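You operate a simulated robot arm through the tools that you are given. There is no shell and no other tool. Be economical: measure what you need, move in short steps, check, and stop when the job is done.

You run a simulated robot arm. Do the job below in one go: nothing can be reset, and whatever is moved stays where it is left.

Task
Move the blue hose to the green socket and turn its air on.
Fine: first shut the red valve and vent it (the small red button vents), then move the plug; open the green valve last.

It is judged by the outcome, as a careful person would: the job done as asked, and still so three seconds after it is handed in. It fails if anything else is knocked over, pushed out of place, dropped, spilled or broken.

Robot
A 6-joint arm with a two-finger parallel gripper, fixed in place. Base frame: the origin is at the foot of the arm, x ahead of it, y to its left, z up; the work surface is at about z = 880. Readings come in mm, rad, newtons and seconds.
With the tool pointing down near the work surface it reaches from about 360 to 840 mm from the base axis. Its first joint turns from -2.007 to 2.007 rad. Payload 4.2 kg.
Tool frame: the origin (TCP) lies between the finger pads and is the grasp point; the fingertips stand 23 mm ahead of it; z points along the fingers, y is the line along which they close. Largest opening 94 mm; finger width 38, thickness 10; the body of the gripper, 54 by 96 mm, starts 39 mm behind the TCP.
Orientation is that of the tool frame in the base frame, as a unit quaternion [w, x, y, z]. With the fingers straight down and closing along the base's y, the tool's x points along the base's -x, its y along +y and its z along -z.

Tools
- The arm moves only by the tool move_arm. Its argument "targets" is one flat list of numbers, 7 for each row, row after row: the turn, a rotation vector about the tool's x, y, z in units of 5 degrees (1.0 is 5 degrees), then the shift along the tool's x, y, z in units of 25 mm (1.0 is 25 mm), then the finger opening in mm, from 0 to 94. In form: [wx, wy, wz, x, y, z, hand, wx, wy, wz, x, y, z, hand, ...]. A call has 1 to 20 rows; each row shifts and turns the commanded pose from where the row before left it, along the tool's axes as they then stand. A call with a number of a shift or a turn outside -1 to 1 is refused whole. Rows are played at 5 a second. More than 50 mm and 0.15 rad between two rows, or a gripper value outside its range, and nothing of the call is played. Where a pose cannot be reached the arm comes as near as it can. A force on the tool above 40 N (or 10 N above the force at the start of the call, whichever is more), or a blocked arm, ends the call early, and 0.2 s more pass. The fingers move at their own pace (about 108 mm/s each) and stop on an object; they squeeze with about 28 N. The grip force told is the motor's: it shows also when the fingers shut on nothing. Time passes only in rows, and 0.2 s behind the last, so rows that do not move let the fingers close. It gives the time, the measured TCP pose, the force on the tool (base axes), the opening and the grip force at its end, in the units of the frame above (readings bear some noise), with the torque about the TCP (base axes, N m) and any sound that the robot's microphone picked up.
- Cameras (640 x 400 px; columns grow to the right, rows downward): "scene" is fixed at [228.6, -498.5, 1786.8]; the picture's right is [0.66, -0.76, 0.00], its down [-0.47, -0.41, -0.78] and it looks along [0.59, 0.51, -0.62] (base axes); focal length 309 px, centre (320, 200). "wrist" rides on the gripper at [86, 16, -75] in the tool frame; the picture's right is [-0.18, 0.98, 0.00], its down [-0.58, -0.11, -0.81] and it looks along [-0.79, -0.15, 0.59] (tool axes); focal length 243 px, centre (320, 200). There is no depth. A picture from a camera that has moved, and an enlarged one, comes with that camera's place and axes in the base frame and with its lens. The place of the scene camera against the robot may be out by one fixed shift of up to 12 mm in any direction.
- get_image(camera): a new picture of that camera. It takes no simulated time.
- raise_lower(by): slides the trunk up (or, below 0, down) by that many mm; the arm rides with it, the base frame stays. It gives what a move gives, with no picture.
- inspect(camera, box): a new picture of the part [left, top, right, bottom] of that camera's present view, enlarged. It takes no simulated time.
- finish_job(): hands the job in; it is judged then, once.

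Work in short steps. Places have to be worked out from the pictures, the camera data and where the tool is seen: move nearer, look again, correct. Check each grasp and each placing, and mend what went wrong. You have 120 turns and 64 pictures in all, those below and enlarged ones among them. Open the gripper and draw the arm clear of the work before you hand the job in, unless the task says otherwise; then end with one line.

The tools are called as name(argument=value, ...) on one line, values as JSON. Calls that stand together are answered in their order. move_arm: Moves the arm, as the interface text tells. Its arguments: {"type":"object","properties":{"targets":{"type":"array"}},"required":["targets"]} The other tools are called the same way: raise_lower (by) slides the trunk up or down; get_image (camera) takes a picture; inspect (camera, box) takes an enlarged picture of a part of a camera's view; finish_job () hands the job in.

At the start:

```text
time: 0.0
position: [599.5, 64.0, 1415.8]
tool_rot: [0.001, 0.0, 1.0, 0.001]
contact_force: [-1.2, 0.3, -0.6]
moment: [-0.01, -0.02, 0.06]
gripper_width: 94.1
grasp_force: 0.1
trunk travel left (down, up): [-925.0, 65.0]
```

scene: 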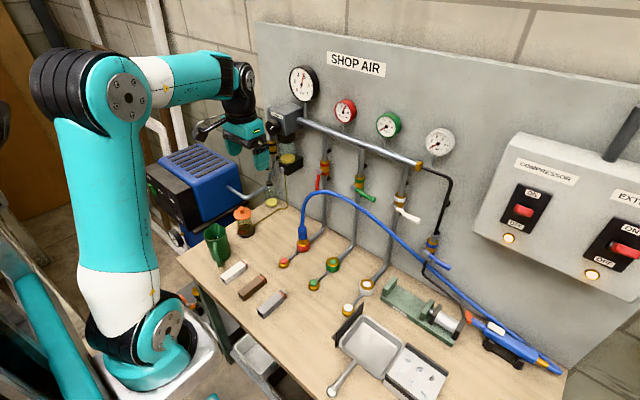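
wrist: 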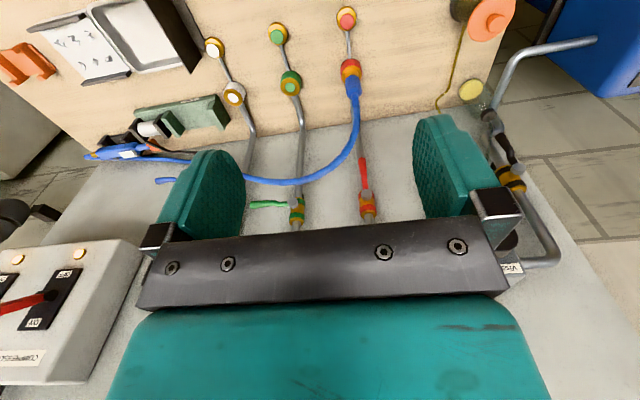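

I see three drop lines (red, green, white) on the wall with valves and sockets on the bench; blue hose in the red socket. I enlarge the relevant region first.

inspect(camera="scene", box=[260, 140, 460, 265])

inspect(camera="scene", box=[260, 215, 400, 325])

inspect(camera="wrist", box=[190, 0, 420, 240])

```text
3.20 times, centred on (360, 202) of scene
camera zoom: at [228.6, -498.5, 1786.8], right [0.66, -0.76, 0.0], down [-0.47, -0.41, -0.78], along [0.59, 0.51, -0.62], focal length 987 px, centre (192, 192)
```

zoom: 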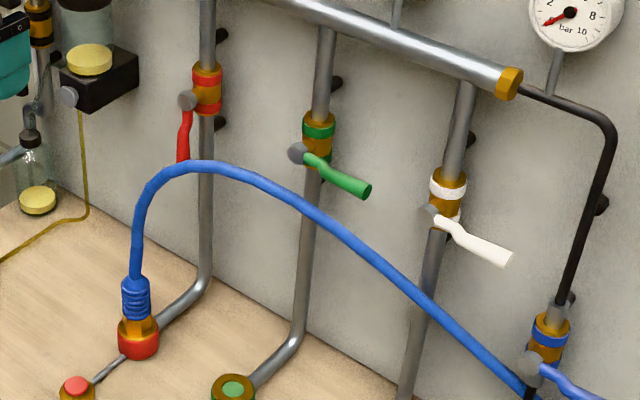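

```text
3.64 times, centred on (330, 270) of scene
camera zoom: at [228.6, -498.5, 1786.8], right [0.66, -0.76, 0.0], down [-0.47, -0.41, -0.78], along [0.59, 0.51, -0.62], focal length 1122 px, centre (284, -54)
```

zoom: 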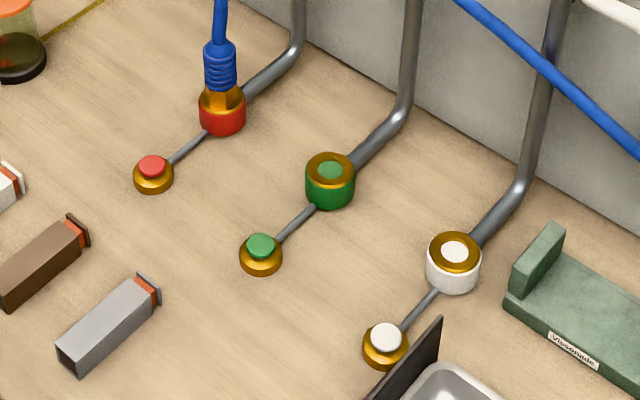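

```text
1.67 times, centred on (305, 120) of wrist
camera zoom: at [513.6, 79.6, 1491.1], right [0.18, 0.98, 0.0], down [0.58, -0.11, 0.81], along [0.79, -0.15, -0.59], focal length 404 px, centre (345, 333)
```

zoom: 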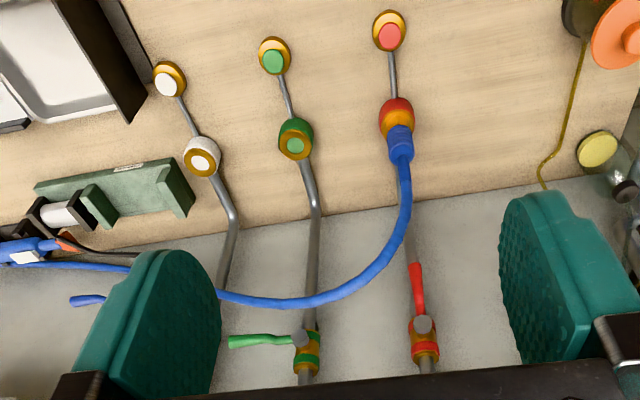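

The red lever hangs down (open); green and white levers point sideways (closed). Estimates: red stem near (903, 98, 1197), sockets near (800, 98) and (800, -50), buttons near x=704. I pitch the tool 45° forward, closed, and come nearer the red valve on its +y side.

move_arm(targets=[0, -1, 0, 0, 0.38, 0, 0, 0, -1, 0, 0, 0.38, 0, 0, 0, -1, 0, 0, 0.38, 0, 0, 0, -1, 0, 0, 0.38, 0, 0, 0, -1, 0, 0, 0.38, 0, 0, 0, -1, 0, 0, 0.38, 0, 0, 0, -1, 0, 0, 0.38, 0, 0, 0, -1, 0, 0, 0.38, 0, 0, 0, -1, 0, 0, 0.38, 0, 0, 0, 0, 0, 0, 0, 1, 0, 0, 0, 0, 0, 0, 1, 0, 0, 0, 0, 0, 0, 1, 0, 0, 0, 0, 0, 0, 1, 0, 0, 0, 0, 0, 0, 1, 0, 0, 0, 0, 0, 0, 1, 0])

get_image(camera="wrist")

get_image(camera="scene")

```text
time: 3.2
position: [705.1, 148.3, 1310.2]
tool_rot: [0.383, -0.001, 0.924, 0.002]
contact_force: [-0.1, 0.1, 0.2]
moment: [-0.02, -0.04, 0.03]
gripper_width: 0.0
grasp_force: 27.6
trunk travel left (down, up): [-925.0, 65.0]
```

```text
58 pictures are left
camera wrist: at [591.2, 165.1, 1302.1], right [0.13, 0.98, 0.13], down [-0.16, -0.11, 0.98], along [0.98, -0.15, 0.14], focal length 243 px, centre (320, 200)
```

wrist: 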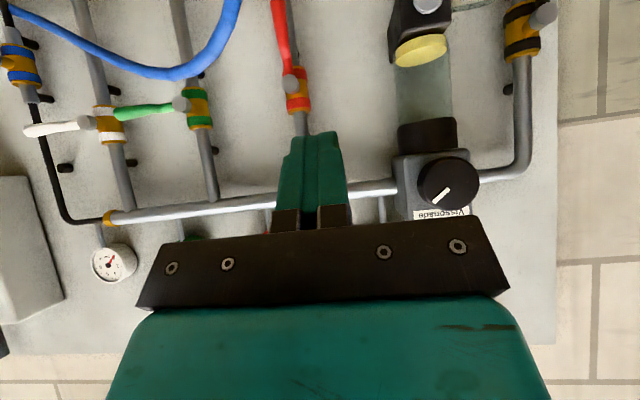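

```text
57 pictures are left
```

scene: 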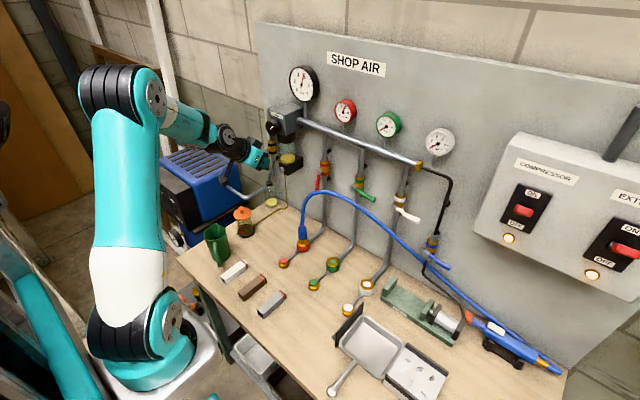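

The stem stands at about (900, 99, 1199), the lever tip near z=1113. I advance along the tool axis on the +y side of the lever, then look.

move_arm(targets=[0, 0, 0, -0.05, -0.05, 1, 0, 0, 0, 0, -0.05, -0.05, 1, 0, 0, 0, 0, -0.05, -0.05, 1, 0, 0, 0, 0, -0.05, -0.05, 1, 0, 0, 0, 0, -0.05, -0.05, 1, 0, 0, 0, 0, -0.05, -0.05, 1, 0, 0, 0, 0, 0, 0, 1, 0])

get_image(camera="wrist")

inspect(camera="scene", box=[240, 110, 400, 230])

```text
time: 4.8
position: [834.9, 143.0, 1193.8]
tool_rot: [0.383, 0.001, 0.924, 0.0]
contact_force: [-0.2, -0.4, 0.4]
moment: [-0.02, -0.01, -0.01]
gripper_width: 0.0
grasp_force: 28.4
trunk travel left (down, up): [-925.0, 65.0]
```

```text
56 pictures are left
camera wrist: at [721.5, 159.2, 1184.4], right [0.13, 0.98, 0.13], down [-0.16, -0.11, 0.98], along [0.98, -0.15, 0.14], focal length 243 px, centre (320, 200)
```

wrist: 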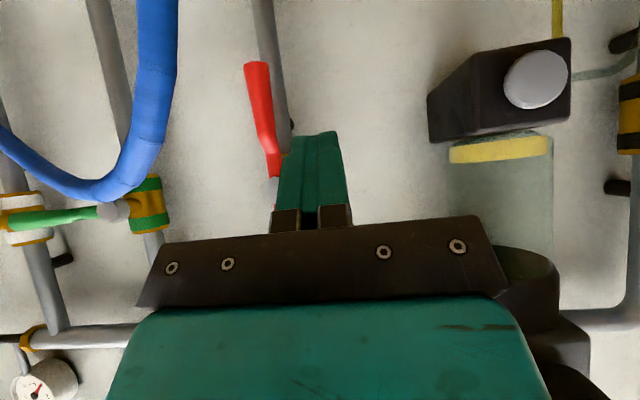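

```text
3.33 times, centred on (320, 170) of scene
camera zoom: at [228.6, -498.5, 1786.8], right [0.66, -0.76, 0.0], down [-0.47, -0.41, -0.78], along [0.59, 0.51, -0.62], focal length 1028 px, centre (320, 300)
```

zoom: 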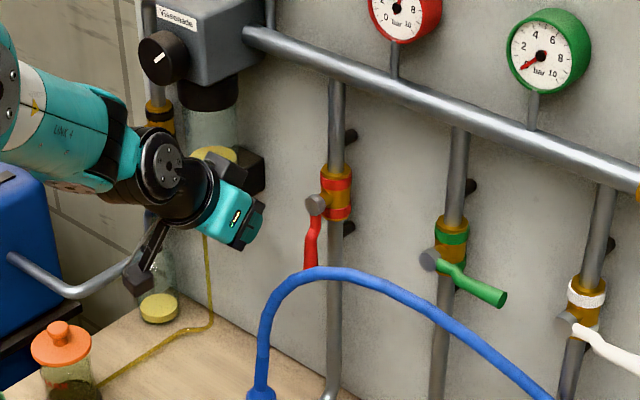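

The lever's tip is near (887, 103, 1115). The hose arches nearer to me (x≈795, top z≈1210), so I steepen the tool to 20° from vertical to stay clear of it, then come down beside the lever.

move_arm(targets=[0, 1, 0, 0, 0, 0, 0, 0, 1, 0, 0, 0, 0, 0, 0, 1, 0, 0, 0, 0, 0, 0, 1, 0, 0, 0, 0, 0, 0, 1, 0, 0, 0, 0, 0, 0, 0, 0, -0.344, 0, 0.89, 0, 0, 0, 0, -0.344, 0, 0.89, 0, 0, 0, 0, -0.344, 0, 0.89, 0, 0, 0, 0, 0, 0, 0, 0])

get_image(camera="wrist")

inspect(camera="scene", box=[240, 110, 400, 230])

```text
time: 6.8
position: [879.7, 142.0, 1138.3]
tool_rot: [0.173, -0.001, 0.985, 0.001]
contact_force: [-15.7, -1.5, 5.3]
moment: [-0.17, -0.8, -0.72]
gripper_width: 0.0
grasp_force: 27.9
trunk travel left (down, up): [-925.0, 65.0]
```

```text
54 pictures are left
camera wrist: at [773.5, 158.4, 1178.4], right [0.17, 0.98, 0.06], down [0.27, -0.11, 0.96], along [0.95, -0.15, -0.29], focal length 243 px, centre (320, 200)
```

wrist: 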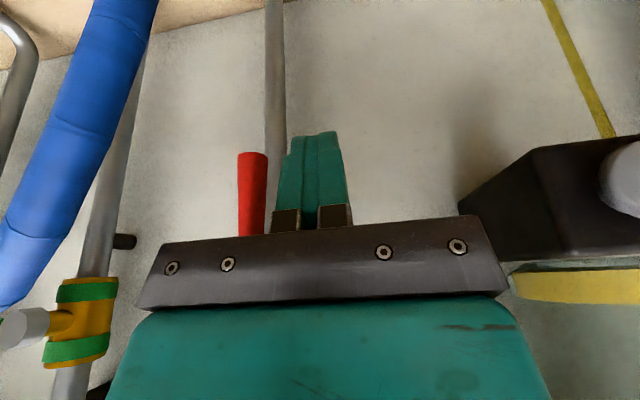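

```text
3.33 times, centred on (320, 170) of scene
camera zoom: at [228.6, -498.5, 1786.8], right [0.66, -0.76, 0.0], down [-0.47, -0.41, -0.78], along [0.59, 0.51, -0.62], focal length 1028 px, centre (320, 300)
```

zoom: 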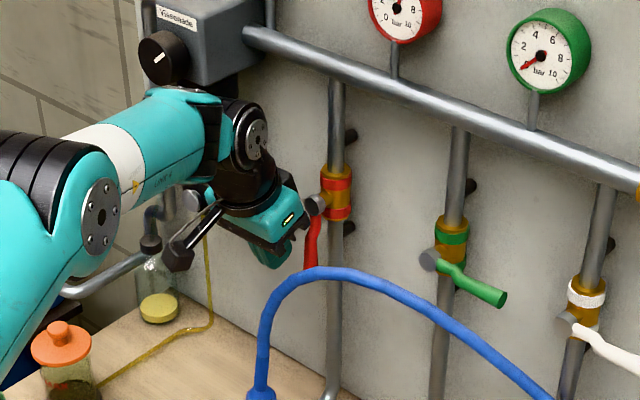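

The -15.7 N shows the gripper body's upper edge is touching the valve knob. I back off, re-pitch to 35°, and re-place the fingers beside the lever with the body clear of the knob.

move_arm(targets=[0, 0, 0, 1, 0, 0, 0, 0, -1, 0, 0, 0, 0, 0, 0, -1, 0, 0, 0, 0, 0, 0, -1, 0, 0, 0, 0, 0, 0, 0, 0, -0.7, 0, 0.25, 0, 0, 0, 0, 0, 0, 0, 0])

get_image(camera="wrist")

inspect(camera="scene", box=[280, 150, 380, 220])

```text
time: 8.2
position: [875.9, 142.0, 1135.6]
tool_rot: [0.3, -0.001, 0.954, 0.001]
contact_force: [-0.5, -0.3, -0.6]
moment: [-0.02, -0.02, -0.04]
gripper_width: 0.2
grasp_force: 28.1
trunk travel left (down, up): [-925.0, 65.0]
```

```text
52 pictures are left
camera wrist: at [762.2, 158.1, 1145.6], right [0.15, 0.98, 0.11], down [0.01, -0.11, 0.99], along [0.99, -0.15, -0.03], focal length 243 px, centre (320, 200)
```

wrist: 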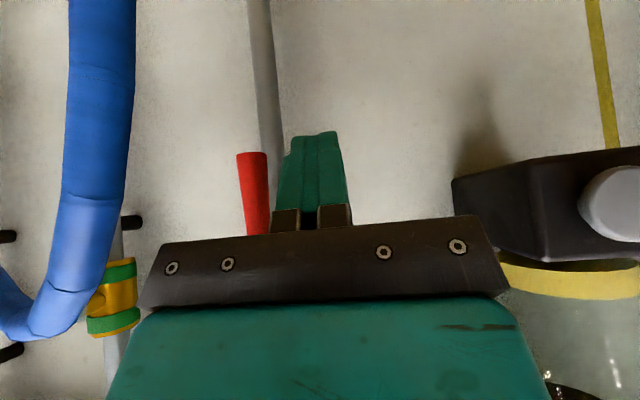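

```text
5.71 times, centred on (330, 185) of scene
camera zoom: at [228.6, -498.5, 1786.8], right [0.66, -0.76, 0.0], down [-0.47, -0.41, -0.78], along [0.59, 0.51, -0.62], focal length 1763 px, centre (263, 286)
```

zoom: 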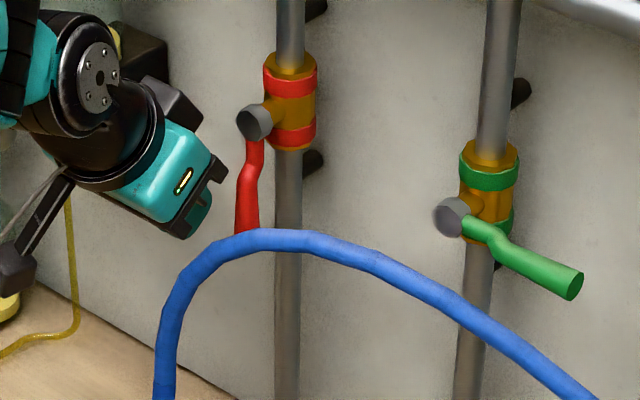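

Free of contact now. I sweep the lever with the finger side, first third.

move_arm(targets=[0, 0, 0, 0, -0.52, 0, 0, 0, 0, 0, 0, -0.52, 0, 0, 0, 0, 0, -0.08, -0.36, -0.08, 0, 0, 0, 0, -0.05, -0.36, -0.08, 0, 0, 0, 0, -0.05, -0.36, -0.08, 0, 0, 0, 0, 0, 0, 0, 0])

get_image(camera="wrist")

inspect(camera="scene", box=[280, 150, 380, 220])

```text
time: 9.6
position: [875.7, 89.5, 1142.8]
tool_rot: [0.301, 0.0, 0.954, 0.0]
contact_force: [-0.2, 1.8, -0.2]
moment: [-0.02, -0.03, -0.01]
gripper_width: 0.0
grasp_force: 28.1
trunk travel left (down, up): [-925.0, 65.0]
```

```text
50 pictures are left
camera wrist: at [762.8, 105.3, 1153.7], right [0.15, 0.98, 0.11], down [0.01, -0.11, 0.99], along [0.99, -0.15, -0.03], focal length 243 px, centre (320, 200)
```

wrist: 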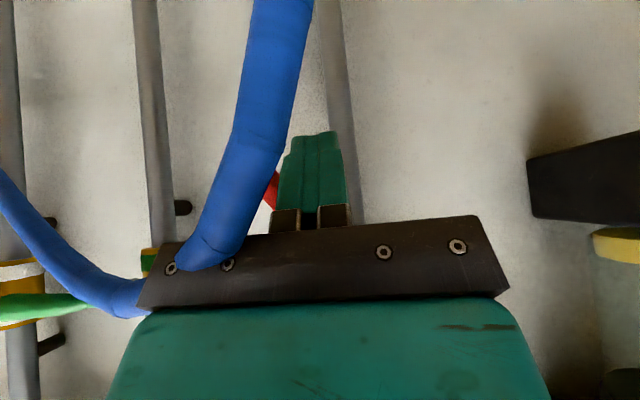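

```text
5.71 times, centred on (330, 185) of scene
camera zoom: at [228.6, -498.5, 1786.8], right [0.66, -0.76, 0.0], down [-0.47, -0.41, -0.78], along [0.59, 0.51, -0.62], focal length 1763 px, centre (263, 286)
```

zoom: 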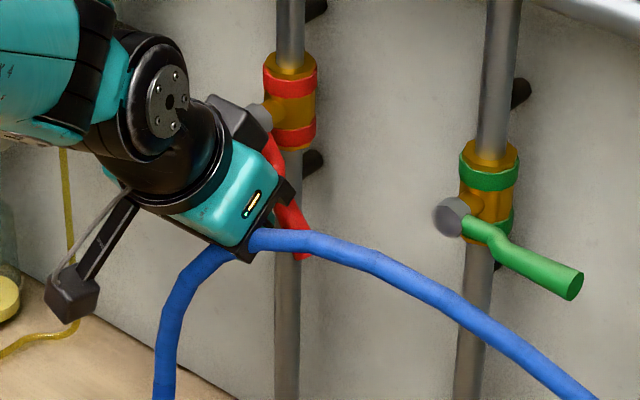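

The lever has turned about 30°, with little force and no push on the hose. I continue along the arc.

move_arm(targets=[0, 0, 0, -0.18, -0.4, -0.26, 0, 0, 0, 0, -0.18, -0.4, -0.26, 0, 0, 0, 0, -0.2, -0.2, -0.28, 0, 0, 0, 0, -0.2, -0.2, -0.28, 0, 0, 0, 0, -0.17, 0, -0.25, 0, 0, 0, 0, 0, 0, 0, 0])

inspect(camera="scene", box=[280, 150, 380, 220])

```text
time: 11.0
position: [876.1, 58.6, 1183.4]
tool_rot: [0.3, 0.001, 0.954, 0.001]
contact_force: [-3.7, -1.6, -6.5]
moment: [0.12, 0.03, -0.06]
gripper_width: 0.3
grasp_force: 27.9
trunk travel left (down, up): [-925.0, 65.0]
```

```text
5.71 times, centred on (330, 185) of scene
camera zoom: at [228.6, -498.5, 1786.8], right [0.66, -0.76, 0.0], down [-0.47, -0.41, -0.78], along [0.59, 0.51, -0.62], focal length 1763 px, centre (263, 286)
```

zoom: 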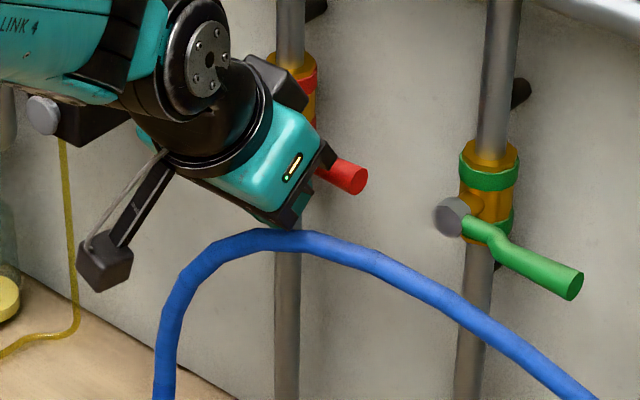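

The lever is near horizontal. A bit more upward push until it stops, then drop back to look.

move_arm(targets=[0, 0, 0, -0.08, 0, -0.12, 0, 0, 0, 0, -0.08, 0, -0.12, 0, 0, 0, 0, 0, 0, 0, 0])

```text
time: 11.8
position: [873.3, 59.4, 1186.1]
tool_rot: [0.295, 0.0, 0.955, -0.001]
contact_force: [-16.6, -0.4, -27.5]
moment: [0.33, 0.31, -0.22]
gripper_width: 0.0
grasp_force: 27.9
trunk travel left (down, up): [-925.0, 65.0]
```

27 N means it is on its stop. I back down and away from the lever, then look at it.

move_arm(targets=[0, 0, 0, 0.4, 0, 0.5, 0, 0, 0, 0, 0.4, 0.6, 0.5, 0, 0, 0, 0, 0.2, 1, -0.5, 0, 0, 0, 0, 0, 1, -1, 0, 0, 0, 0, 0, 0.6, -1, 0, 0, 0, 0, 0, 0, -1, 0])

inspect(camera="scene", box=[270, 80, 430, 220])

get_image(camera="wrist")

```text
time: 13.2
position: [819.6, 138.6, 1226.2]
tool_rot: [0.3, 0.0, 0.954, 0.001]
contact_force: [-0.3, -0.1, 0.2]
moment: [-0.02, -0.03, -0.01]
gripper_width: 0.0
grasp_force: 27.8
trunk travel left (down, up): [-925.0, 65.0]
```

```text
2.86 times, centred on (350, 150) of scene
camera zoom: at [228.6, -498.5, 1786.8], right [0.66, -0.76, 0.0], down [-0.47, -0.41, -0.78], along [0.59, 0.51, -0.62], focal length 882 px, centre (234, 343)
```

zoom: 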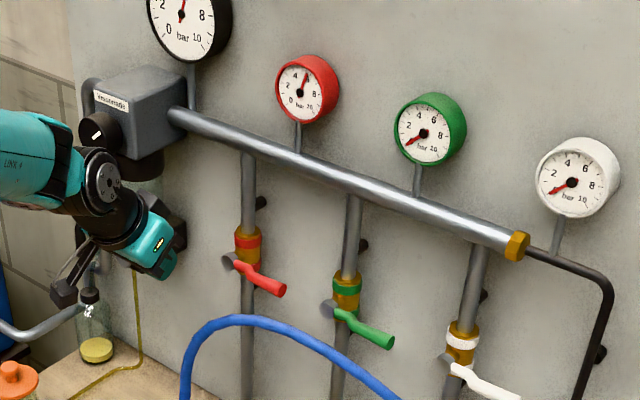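

```text
46 pictures are left
camera wrist: at [705.5, 155.0, 1237.2], right [0.15, 0.98, 0.11], down [0.01, -0.11, 0.99], along [0.99, -0.15, -0.03], focal length 243 px, centre (320, 200)
```

wrist: 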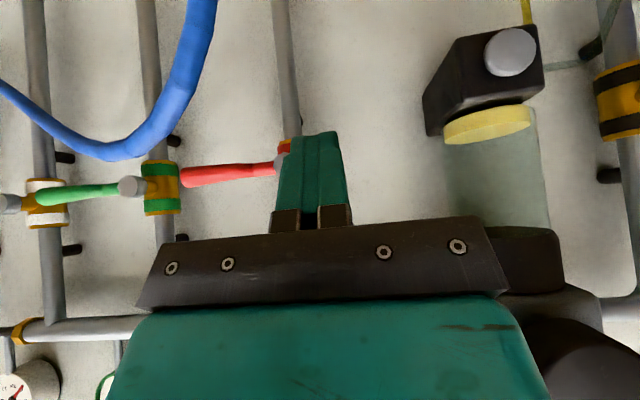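

Red is shut, its gauge still at ~5 bar. Next I go to vertical above the red vent button at about (704, 98).

move_arm(targets=[0, 1, 0, 0.6, -0.234, 0, 0, 0, 1, 0, 0.6, -0.234, 0, 0, 0, 1, 0, 0.6, -0.234, 0, 0, 0, 1, 0, 0.6, -0.234, 0, 0, 0, 1, 0, 0.6, -0.234, 0, 0, 0, 1, 0, 0.6, -0.234, 0, 0, 0, 1, 0, 0.6, -0.234, 0, 0, 0, 0, 0, 0.64, 0, 1, 0, 0, 0, 0, 0, 0, 1, 0, 0, 0, 0, 0, 0, 1, 0, 0, 0, 0, 0, 0, 1, 0, 0, 0, 0, 0, 0, 1, 0, 0, 0, 0, 0, 0, 1, 0, 0, 0, 0, 0, 0, 1, 0, 0, 0, 0, 0, 0, 1, 0, 0, 0, 0, 0, 0, 0, 0])

get_image(camera="wrist")

inspect(camera="scene", box=[220, 200, 380, 320])

```text
time: 16.6
position: [706.8, 98.9, 993.1]
tool_rot: [-0.001, 0.0, 1.0, 0.0]
contact_force: [0.3, -0.8, 0.0]
moment: [-0.01, 0.03, 0.03]
gripper_width: 0.2
grasp_force: 27.8
trunk travel left (down, up): [-925.0, 65.0]
```

```text
45 pictures are left
camera wrist: at [620.1, 114.3, 1066.8], right [0.18, 0.98, 0.0], down [0.58, -0.11, 0.81], along [0.79, -0.15, -0.59], focal length 243 px, centre (320, 200)
```

wrist: 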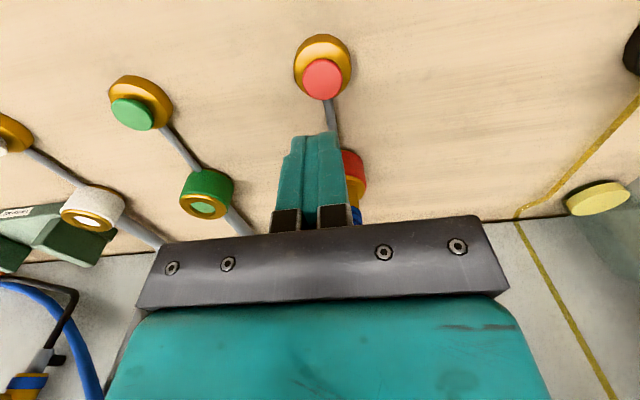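

```text
3.33 times, centred on (300, 260) of scene
camera zoom: at [228.6, -498.5, 1786.8], right [0.66, -0.76, 0.0], down [-0.47, -0.41, -0.78], along [0.59, 0.51, -0.62], focal length 1028 px, centre (387, 0)
```

zoom: 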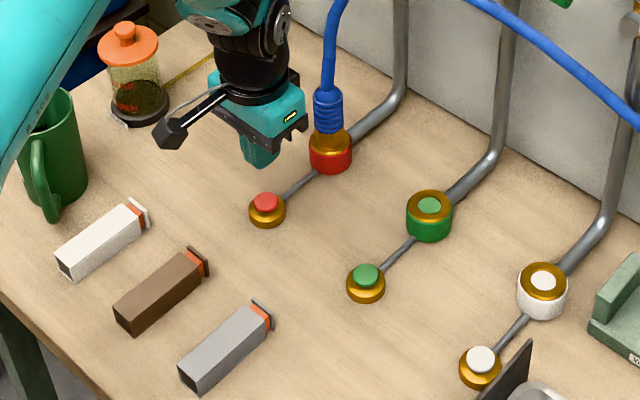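

Button top at about (702, 100, ~903). I centre over it and descend gently until contact is felt.

move_arm(targets=[0, 0, 0, 0.2, 0.05, 1, 0, 0, 0, 0, 0, 0, 1, 0, 0, 0, 0, 0, 0, 0.2, 0, 0, 0, 0, 0, 0, 0, 0])

inspect(camera="scene", box=[250, 220, 330, 280])

get_image(camera="wrist")

```text
time: 17.6
position: [701.6, 100.0, 937.8]
tool_rot: [0.0, 0.0, 1.0, 0.001]
contact_force: [-0.7, -0.4, 0.3]
moment: [0.0, -0.01, -0.01]
gripper_width: 0.0
grasp_force: 28.2
trunk travel left (down, up): [-925.0, 65.0]
```

```text
6.67 times, centred on (290, 250) of scene
camera zoom: at [228.6, -498.5, 1786.8], right [0.66, -0.76, 0.0], down [-0.47, -0.41, -0.78], along [0.59, 0.51, -0.62], focal length 2057 px, centre (520, -133)
```

zoom: 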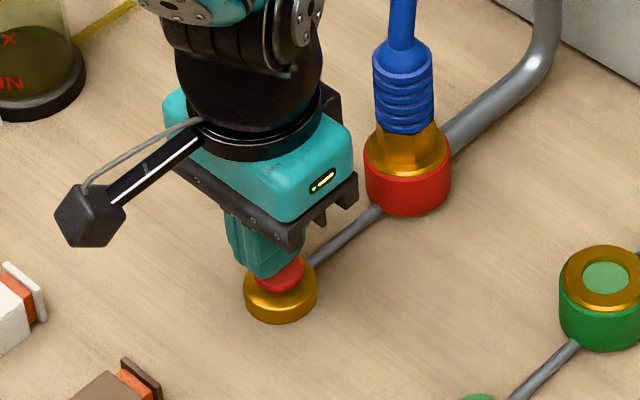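

```text
42 pictures are left
camera wrist: at [614.1, 115.7, 1011.9], right [0.18, 0.98, 0.0], down [0.58, -0.11, 0.81], along [0.79, -0.15, -0.59], focal length 243 px, centre (320, 200)
```

wrist: 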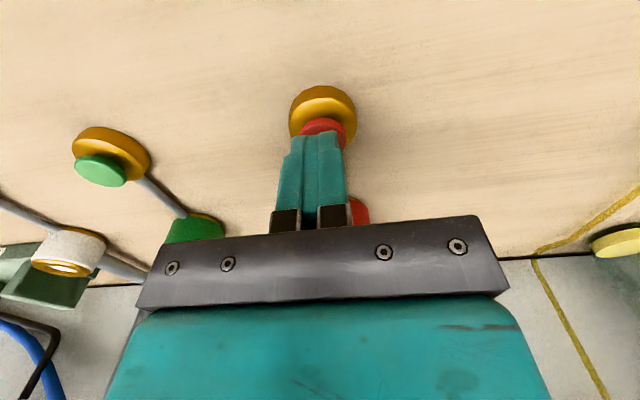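

Well aligned. I press down slowly.

move_arm(targets=[0, 0, 0, 0, 0, 0.16, 0, 0, 0, 0, 0, 0, 0.16, 0, 0, 0, 0, 0, 0, 0.16, 0, 0, 0, 0, 0, 0, 0.12, 0, 0, 0, 0, 0, 0, 0, 0])

inspect(camera="scene", box=[250, 80, 410, 180])

```text
time: 18.8
position: [700.2, 98.8, 922.8]
tool_rot: [0.0, 0.0, 1.0, 0.001]
contact_force: [0.2, -1.6, 6.4]
moment: [-0.06, 0.02, -0.02]
gripper_width: 0.0
grasp_force: 27.9
trunk travel left (down, up): [-925.0, 65.0]
heard: click
```

```text
4.00 times, centred on (330, 130) of scene
camera zoom: at [228.6, -498.5, 1786.8], right [0.66, -0.76, 0.0], down [-0.47, -0.41, -0.78], along [0.59, 0.51, -0.62], focal length 1234 px, centre (280, 480)
```

zoom: 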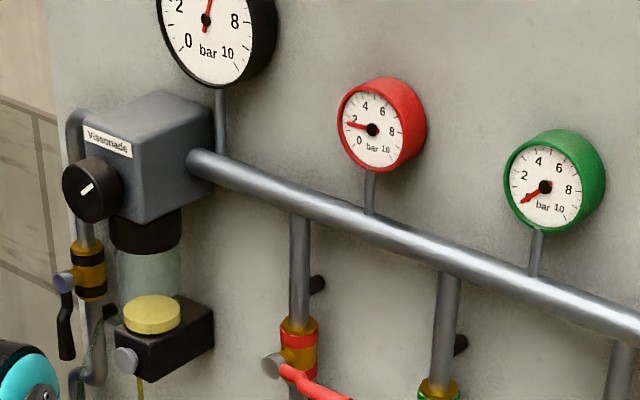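

A click, and the red gauge is falling. I hold the button two more seconds.

move_arm(targets=[0, 0, 0, 0, 0, 0, 0, 0, 0, 0, 0, 0, 0, 0, 0, 0, 0, 0, 0, 0, 0, 0, 0, 0, 0, 0, 0, 0, 0, 0, 0, 0, 0, 0, 0, 0, 0, 0, 0, 0, 0, 0, 0, 0, 0, 0, 0, 0, 0, 0, 0, 0, 0, 0, 0, 0, 0, 0, 0, 0, 0, 0, 0, 0, 0, 0, 0, 0, 0, 0])

inspect(camera="scene", box=[250, 80, 410, 180])

```text
time: 21.0
position: [700.4, 99.5, 922.9]
tool_rot: [0.0, 0.0, 1.0, 0.002]
contact_force: [3.0, -0.7, 8.4]
moment: [-0.01, -0.09, -0.01]
gripper_width: 0.2
grasp_force: 27.9
trunk travel left (down, up): [-925.0, 65.0]
```

```text
4.00 times, centred on (330, 130) of scene
camera zoom: at [228.6, -498.5, 1786.8], right [0.66, -0.76, 0.0], down [-0.47, -0.41, -0.78], along [0.59, 0.51, -0.62], focal length 1234 px, centre (280, 480)
```

zoom: 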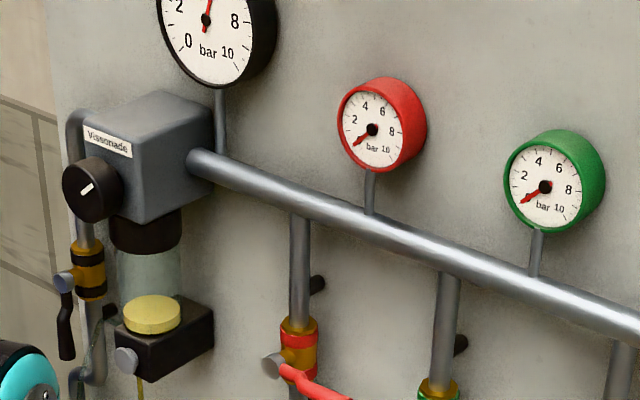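

Red line is vented to 0. I lift off, pitch 45°, open the hand, and look at the plug level.

move_arm(targets=[0, 0, 0, 0, 0, -1, 0, 0, 0, 0, 0, 0, -1, 0, 0, 0, 0, 0, 0, -1, 0, 0, -1, 0, 0, 0, 0, 70, 0, -1, 0, 0, 0, 0, 70, 0, -1, 0, 0, 0, 0, 70, 0, -1, 0, 0, 0, 0, 70, 0, -1, 0, 0, 0, 0, 70, 0, -1, 0, 0, 0, 0, 70, 0, -1, 0, 0, 0, 0, 70, 0, -1, 0, 0, 0, 0, 70, 0, -1, 0, 0, 0, 0, 70, 0, 0, 0, 0, 0, 0, 70])

get_image(camera="wrist")

inspect(camera="scene", box=[250, 190, 380, 290])

```text
time: 23.8
position: [701.4, 98.7, 998.3]
tool_rot: [0.383, 0.0, 0.924, 0.0]
contact_force: [-0.7, -0.4, -0.4]
moment: [0.0, -0.01, -0.01]
gripper_width: 70.1
grasp_force: 0.1
trunk travel left (down, up): [-925.0, 65.0]
```

```text
39 pictures are left
camera wrist: at [587.7, 115.3, 987.7], right [0.13, 0.98, 0.13], down [-0.16, -0.11, 0.98], along [0.98, -0.15, 0.14], focal length 243 px, centre (320, 200)
```

wrist: 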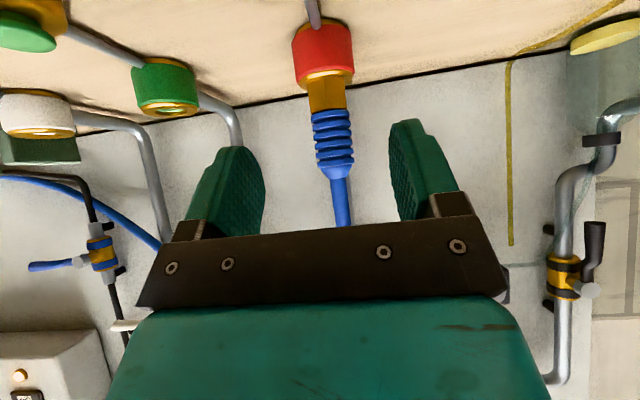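

```text
4.00 times, centred on (315, 240) of scene
camera zoom: at [228.6, -498.5, 1786.8], right [0.66, -0.76, 0.0], down [-0.47, -0.41, -0.78], along [0.59, 0.51, -0.62], focal length 1234 px, centre (340, 40)
```

zoom: 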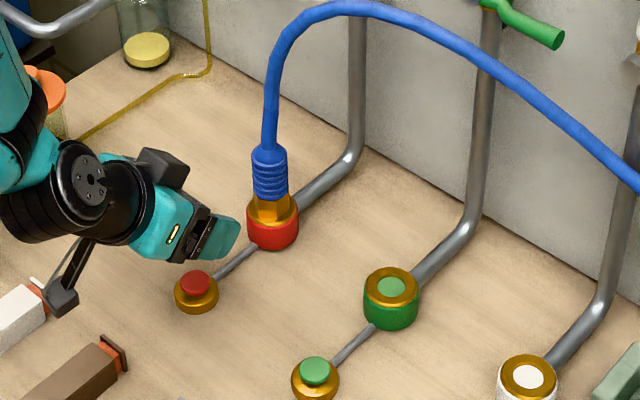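

Plug axis about (801, 100), ribbed grip z 945–989, socket top z≈924. I move the open fingers to straddle it at z≈963.

move_arm(targets=[0, 0, 0, -0.44, 0.01, 0.95, 70, 0, 0, 0, -0.44, 0.01, 0.95, 70, 0, 0, 0, -0.44, 0.01, 0.95, 70, 0, 0, 0, -0.44, 0.01, 0.95, 70, 0, 0, 0, 0, 0, 0, 70])

get_image(camera="wrist")

inspect(camera="scene", box=[270, 200, 350, 270])

```text
time: 25.0
position: [800.6, 98.7, 960.3]
tool_rot: [0.382, 0.001, 0.924, 0.0]
contact_force: [-0.2, -0.4, 0.7]
moment: [-0.03, -0.03, -0.02]
gripper_width: 69.9
grasp_force: 0.0
trunk travel left (down, up): [-925.0, 65.0]
```

```text
37 pictures are left
camera wrist: at [686.2, 115.9, 950.8], right [0.13, 0.98, 0.13], down [-0.16, -0.11, 0.98], along [0.98, -0.15, 0.14], focal length 243 px, centre (320, 200)
```

wrist: 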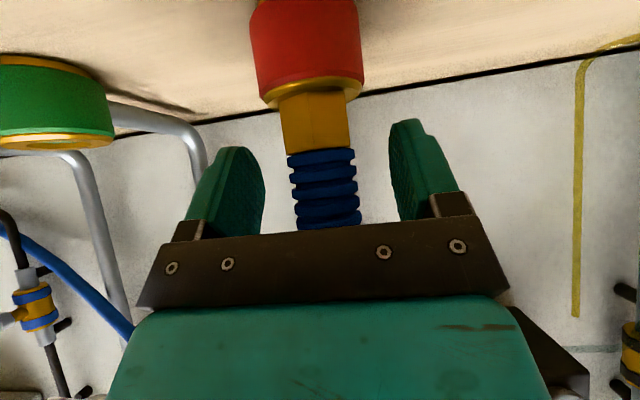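

```text
5.71 times, centred on (310, 235) of scene
camera zoom: at [228.6, -498.5, 1786.8], right [0.66, -0.76, 0.0], down [-0.47, -0.41, -0.78], along [0.59, 0.51, -0.62], focal length 1763 px, centre (377, 0)
```

zoom: 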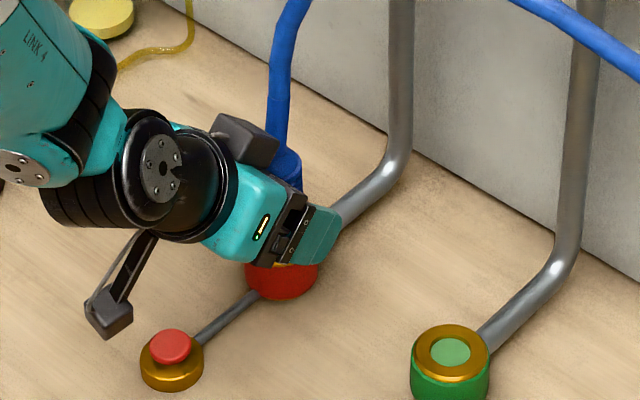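

The plug sits between the pads. I close.

move_arm(targets=[0, 0, 0, 0, 0, 0, 15, 0, 0, 0, 0, 0, 0, 10, 0, 0, 0, 0, 0, 0, 0, 0, 0, 0, 0, 0, 0, 0, 0, 0, 0, 0, 0, 0, 0])

get_image(camera="wrist")

```text
time: 26.2
position: [799.0, 98.7, 960.4]
tool_rot: [0.382, 0.0, 0.924, 0.0]
contact_force: [0.5, 0.6, 0.6]
moment: [0.01, 0.02, 0.02]
gripper_width: 33.3
grasp_force: 27.6
trunk travel left (down, up): [-925.0, 65.0]
```

```text
35 pictures are left
camera wrist: at [686.1, 115.9, 950.9], right [0.13, 0.98, 0.13], down [-0.16, -0.11, 0.98], along [0.98, -0.15, 0.14], focal length 243 px, centre (320, 200)
```

wrist: 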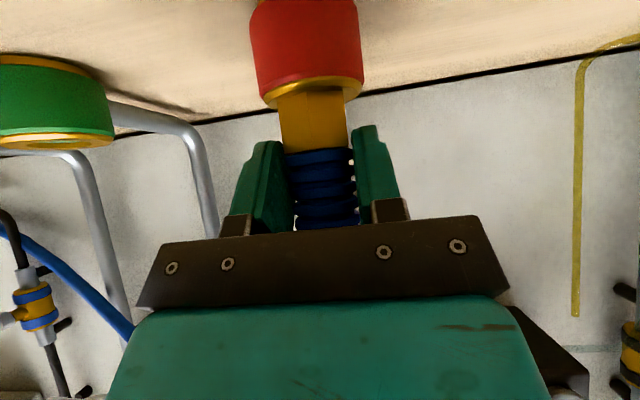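

Held at 33 mm width, 27.6 N. I pull straight up in small steps.

move_arm(targets=[0, 0, 0, -0.14, 0, -0.14, 0, 0, 0, 0, -0.2, 0, -0.2, 0, 0, 0, 0, -0.28, 0, -0.28, 0, 0, 0, 0, -0.28, 0, -0.28, 0, 0, 0, 0, 0, 0, 0, 0])

get_image(camera="wrist")

```text
time: 27.4
position: [799.4, 100.2, 993.4]
tool_rot: [0.382, -0.001, 0.924, 0.001]
contact_force: [0.2, -0.1, -2.0]
moment: [-0.01, 0.02, -0.02]
gripper_width: 33.3
grasp_force: 27.9
trunk travel left (down, up): [-925.0, 65.0]
```

```text
34 pictures are left
camera wrist: at [685.5, 116.0, 983.2], right [0.13, 0.98, 0.13], down [-0.16, -0.11, 0.98], along [0.98, -0.15, 0.14], focal length 243 px, centre (320, 200)
```

wrist: 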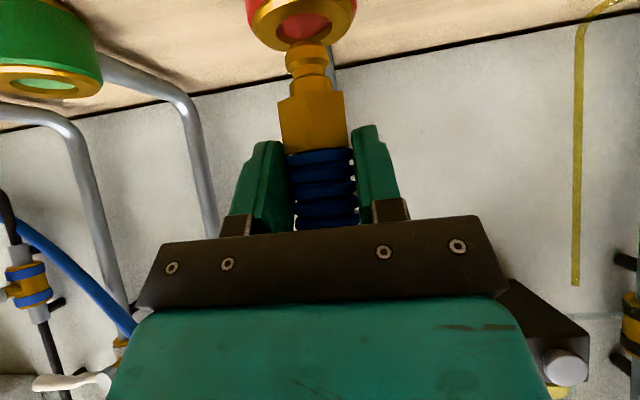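

Plug is out (tip ≈ z 928). I raise it another 40 mm and carry it over toward the green socket, then measure.

move_arm(targets=[0, 0, 0, -0.4, 0, -0.4, 0, 0, 0, 0, -0.4, 0, -0.4, 0, 0, 0, 0, -0.4, 0, -0.4, 0, 0, 0, 0, 0, -0.8, 0, 0, 0, 0, 0, 0, -0.8, 0, 0, 0, 0, 0, 0, -0.8, 0, 0, 0, 0, 0, 0, -0.8, 0, 0, 0, 0, 0, 0, -0.8, 0, 0, 0, 0, 0, 0, -0.8, 0, 0, 0, 0, 0, 0, -0.8, 0, 0, 0, 0, 0, 0, 0, 0, 0])

get_image(camera="wrist")

inspect(camera="scene", box=[280, 190, 380, 290])

```text
time: 29.8
position: [801.4, -40.3, 1035.5]
tool_rot: [0.383, -0.001, 0.924, 0.001]
contact_force: [0.7, -0.2, -1.6]
moment: [0.01, 0.04, 0.0]
gripper_width: 33.7
grasp_force: 28.3
trunk travel left (down, up): [-925.0, 65.0]
```

```text
33 pictures are left
camera wrist: at [686.6, -24.6, 1025.9], right [0.13, 0.98, 0.13], down [-0.16, -0.11, 0.98], along [0.98, -0.15, 0.14], focal length 243 px, centre (320, 200)
```

wrist: 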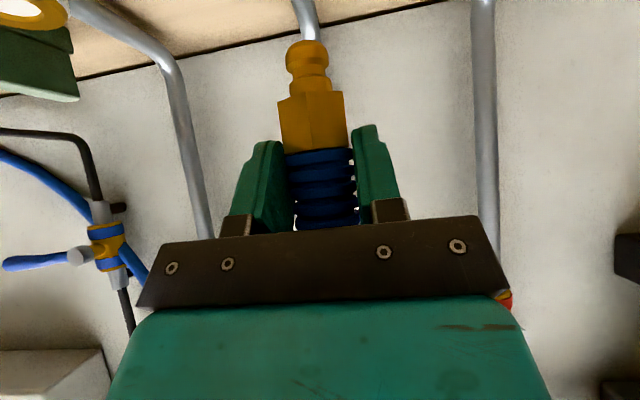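

```text
4.00 times, centred on (330, 240) of scene
camera zoom: at [228.6, -498.5, 1786.8], right [0.66, -0.76, 0.0], down [-0.47, -0.41, -0.78], along [0.59, 0.51, -0.62], focal length 1234 px, centre (280, 40)
```

zoom: 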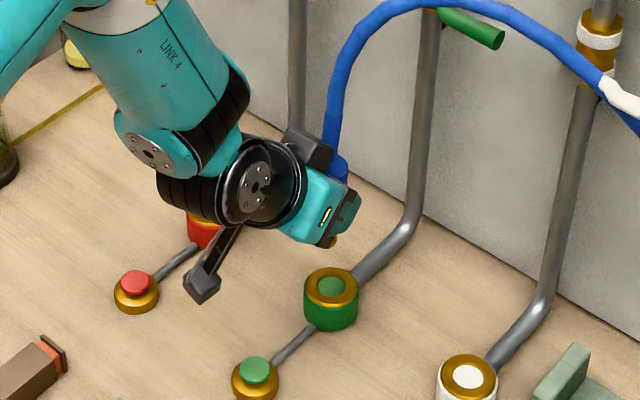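

I measure by comparison: with the plug just out of the red socket (TCP 799.4, 100.2, 993.4) the red ring was at about (300, 22) in the wrist picture. I lower to the same height above the green one, at y≈-49, and compare.

move_arm(targets=[0, 0, 0, 0, -0.35, 0, 0, 0, 0, 0, 0.4, 0, 0.38, 0, 0, 0, 0, 0.4, 0, 0.35, 0, 0, 0, 0, 0.3, 0, 0.25, 0, 0, 0, 0, 0, 0, 0, 0])

get_image(camera="wrist")

inspect(camera="scene", box=[300, 220, 370, 290])

```text
time: 31.0
position: [796.9, -49.0, 998.6]
tool_rot: [0.383, -0.001, 0.924, 0.002]
contact_force: [0.7, -0.5, -1.7]
moment: [0.0, 0.0, 0.01]
gripper_width: 33.6
grasp_force: 27.5
trunk travel left (down, up): [-925.0, 65.0]
```

```text
31 pictures are left
camera wrist: at [683.6, -32.5, 988.8], right [0.13, 0.98, 0.13], down [-0.16, -0.11, 0.98], along [0.98, -0.15, 0.14], focal length 243 px, centre (320, 200)
```

wrist: 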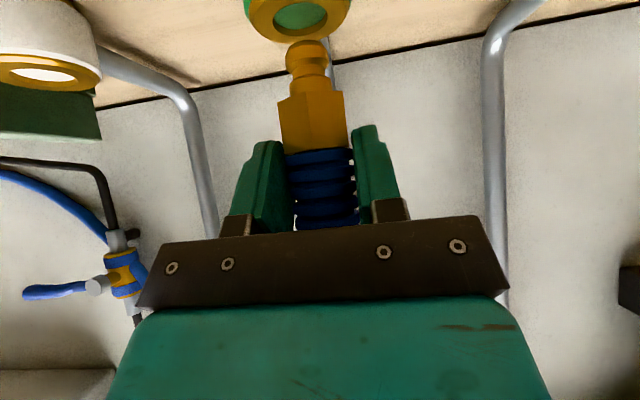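

```text
5.71 times, centred on (335, 255) of scene
camera zoom: at [228.6, -498.5, 1786.8], right [0.66, -0.76, 0.0], down [-0.47, -0.41, -0.78], along [0.59, 0.51, -0.62], focal length 1763 px, centre (234, -114)
```

zoom: 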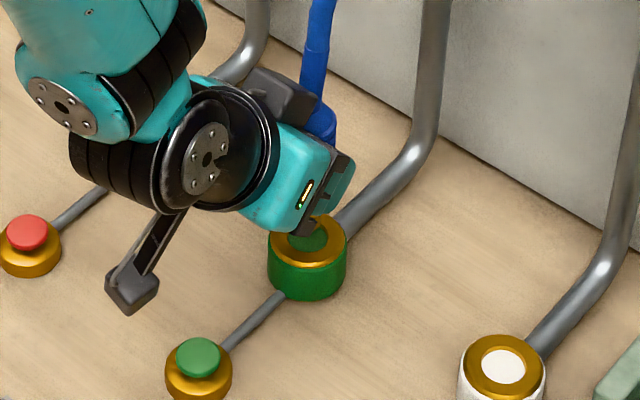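

The green ring lies in the picture as the red one did once the height difference is accounted for; only x needs about +2 mm. I correct and start the insertion slowly.

move_arm(targets=[0, 0, 0, -0.065, 0, 0.065, 0, 0, 0, 0, 0.1, 0, 0.1, 0, 0, 0, 0, 0.12, 0, 0.12, 0, 0, 0, 0, 0.12, 0, 0.12, 0, 0, 0, 0, 0.12, 0, 0.12, 0, 0, 0, 0, 0, 0, 0, 0])

get_image(camera="wrist")

```text
time: 32.4
position: [799.1, -49.0, 981.4]
tool_rot: [0.382, 0.0, 0.924, 0.001]
contact_force: [0.1, -0.1, -1.0]
moment: [0.0, 0.02, -0.02]
gripper_width: 33.3
grasp_force: 27.4
trunk travel left (down, up): [-925.0, 65.0]
```

```text
29 pictures are left
camera wrist: at [686.2, -32.8, 972.0], right [0.13, 0.98, 0.13], down [-0.16, -0.11, 0.98], along [0.98, -0.15, 0.14], focal length 243 px, centre (320, 200)
```

wrist: 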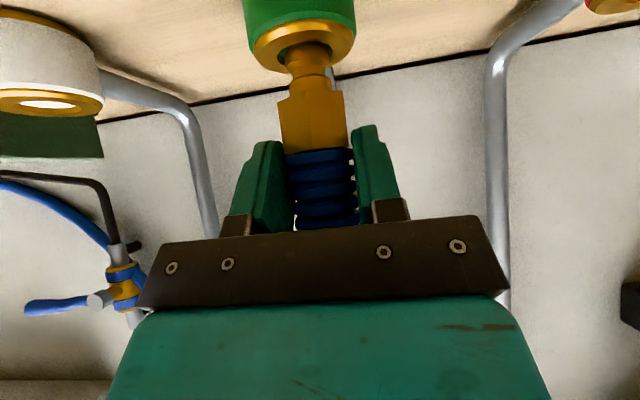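

The nipple is entering with no force. I continue down to the seated height (TCP z≈960).

move_arm(targets=[0, 0, 0, 0.12, 0, 0.12, 0, 0, 0, 0, 0.12, 0, 0.12, 0, 0, 0, 0, 0.12, 0, 0.12, 0, 0, 0, 0, 0.12, 0, 0.12, 0, 0, 0, 0, 0.12, 0, 0.12, 0, 0, 0, 0, 0, 0, 0, 0])

get_image(camera="wrist")

```text
time: 33.8
position: [800.2, -48.1, 960.8]
tool_rot: [0.383, -0.001, 0.924, 0.002]
contact_force: [-0.4, 1.5, 1.6]
moment: [0.02, 0.04, 0.02]
gripper_width: 33.3
grasp_force: 28.3
trunk travel left (down, up): [-925.0, 65.0]
```

```text
28 pictures are left
camera wrist: at [686.7, -32.2, 950.9], right [0.13, 0.98, 0.13], down [-0.16, -0.11, 0.98], along [0.98, -0.15, 0.14], focal length 243 px, centre (320, 200)
```

wrist: 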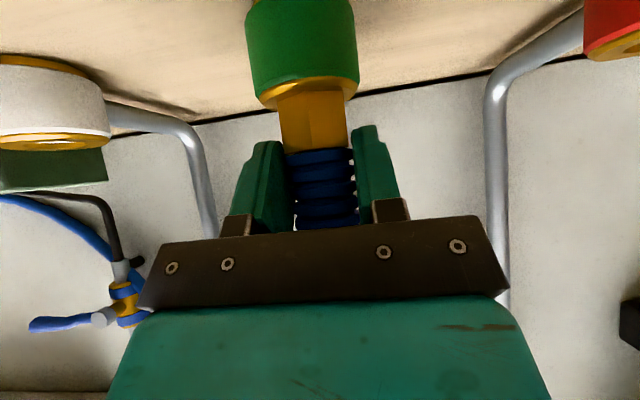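

Depth matches the seated red picture, but no click was heard and the socket seems ~1–2 mm further to -y. I nudge -y 1.5 mm and press down a little.

move_arm(targets=[0, 0, 0, 0, -0.06, 0, 0, 0, 0, 0, 0.05, 0, 0.05, 0, 0, 0, 0, 0.04, 0, 0.04, 0, 0, 0, 0, 0, 0, 0, 0])

inspect(camera="wrist", box=[220, 0, 420, 240])

inspect(camera="scene", box=[300, 220, 370, 290])

```text
time: 34.8
position: [799.0, -49.9, 959.3]
tool_rot: [0.385, -0.001, 0.923, 0.002]
contact_force: [-7.9, 3.5, 24.9]
moment: [-0.25, 0.03, -0.05]
gripper_width: 33.4
grasp_force: 28.0
trunk travel left (down, up): [-925.0, 65.0]
```

```text
1.67 times, centred on (320, 120) of wrist
camera zoom: at [686.7, -33.6, 949.9], right [0.13, 0.98, 0.13], down [-0.16, -0.11, 0.98], along [0.98, -0.15, 0.15], focal length 404 px, centre (320, 333)
```

zoom: 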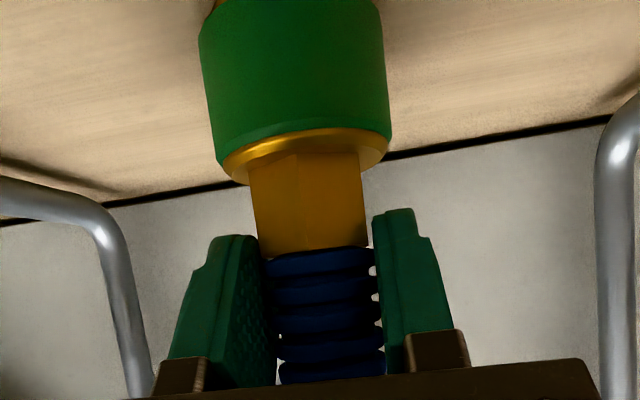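

```text
5.71 times, centred on (335, 255) of scene
camera zoom: at [228.6, -498.5, 1786.8], right [0.66, -0.76, 0.0], down [-0.47, -0.41, -0.78], along [0.59, 0.51, -0.62], focal length 1763 px, centre (234, -114)
```

zoom: 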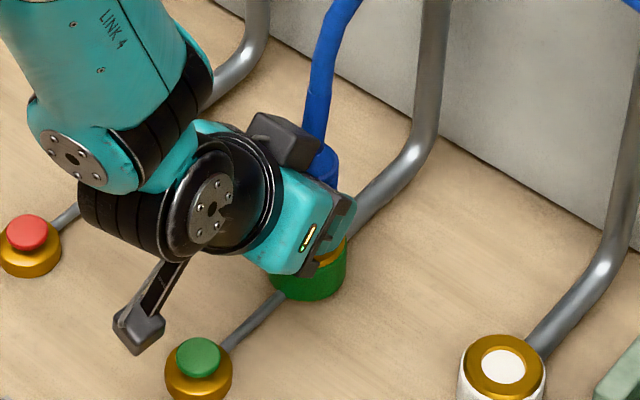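

It bottoms at the same height as in the red socket with 25 N down force: seated. I open the hand and check that it stays.

move_arm(targets=[0, 0, 0, -0.04, 0, -0.04, 0, 0, 0, 0, 0, 0, 0, 70, 0, 0, 0, 0, 0, 0, 70, 0, 0, 0, 0, 0, 0, 70])

get_image(camera="wrist")

```text
time: 35.8
position: [800.0, -50.4, 958.5]
tool_rot: [0.382, 0.0, 0.924, 0.001]
contact_force: [0.6, -0.2, -0.1]
moment: [-0.03, 0.0, -0.01]
gripper_width: 70.0
grasp_force: 0.0
trunk travel left (down, up): [-925.0, 65.0]
```

```text
25 pictures are left
camera wrist: at [686.3, -34.4, 949.3], right [0.13, 0.98, 0.13], down [-0.16, -0.11, 0.98], along [0.98, -0.15, 0.14], focal length 243 px, centre (320, 200)
```

wrist: 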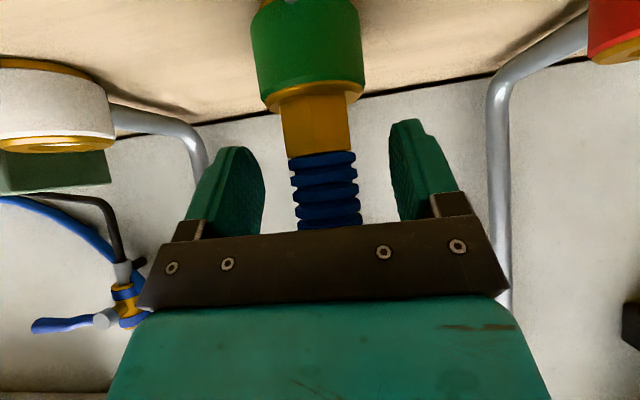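

Identical to the seated red picture. I withdraw, close the hand, and rise in front of the green valve at y≈-108, pitched 35°.

move_arm(targets=[0, 0, 0, 0.44, 0, -0.95, 70, 0, 0, 0, 0.44, 0, -0.95, 70, 0, 0, 0, 0.44, 0, -0.95, 70, 0, 0, 0, 0.44, 0, -0.95, 70, 0, 0, 0, -0.707, -0.23, -0.707, 0, 0, 0, 0, -0.707, -0.23, -0.707, 0, 0, 0, 0, -0.707, -0.23, -0.707, 0, 0, 0, 0, -0.707, -0.23, -0.707, 0, 0, 0, 0, -0.707, -0.23, -0.707, 0, 0, 0, 0, -0.707, -0.23, -0.707, 0, 0, 0, 0, -0.707, -0.23, -0.707, 0, 0, 0, 0, -0.707, -0.23, -0.707, 0, 0, 0, 0, -0.707, -0.23, -0.707, 0, 0, 0, 0, -0.707, -0.25, -0.707, 0, 0, 1, 0, 0, 0, 0, 0, 0, 1, 0, 0, 0, 0, 0, 0, 0, 0, 0, 0, 0, 0])

get_image(camera="wrist")

get_image(camera="scene")

```text
time: 39.4
position: [701.8, -109.9, 1246.0]
tool_rot: [0.301, 0.0, 0.954, 0.001]
contact_force: [0.3, -0.8, -0.6]
moment: [-0.01, 0.01, 0.0]
gripper_width: 0.0
grasp_force: 28.0
trunk travel left (down, up): [-925.0, 65.0]
```

```text
24 pictures are left
camera wrist: at [588.4, -93.2, 1256.1], right [0.15, 0.98, 0.11], down [0.02, -0.11, 0.99], along [0.99, -0.15, -0.03], focal length 243 px, centre (320, 200)
```

wrist: 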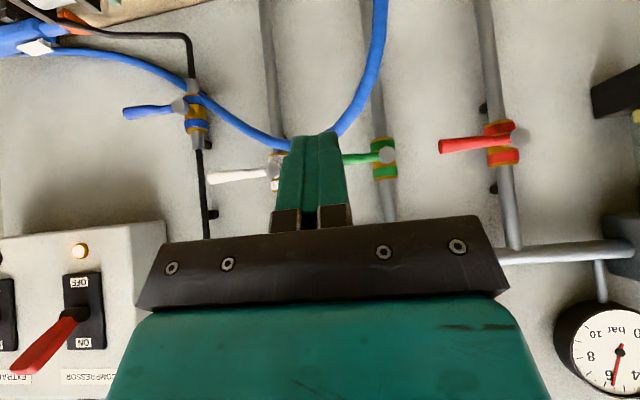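

```text
23 pictures are left
```

scene: 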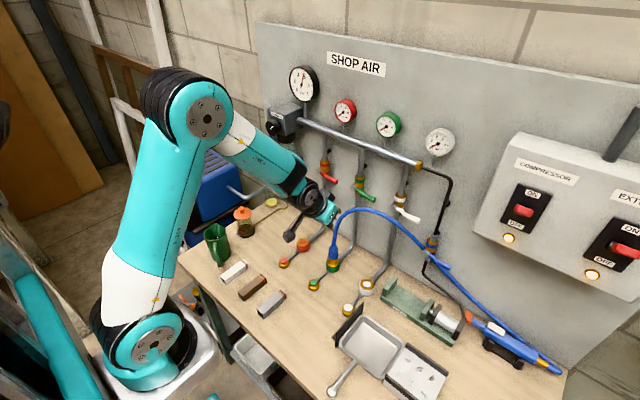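

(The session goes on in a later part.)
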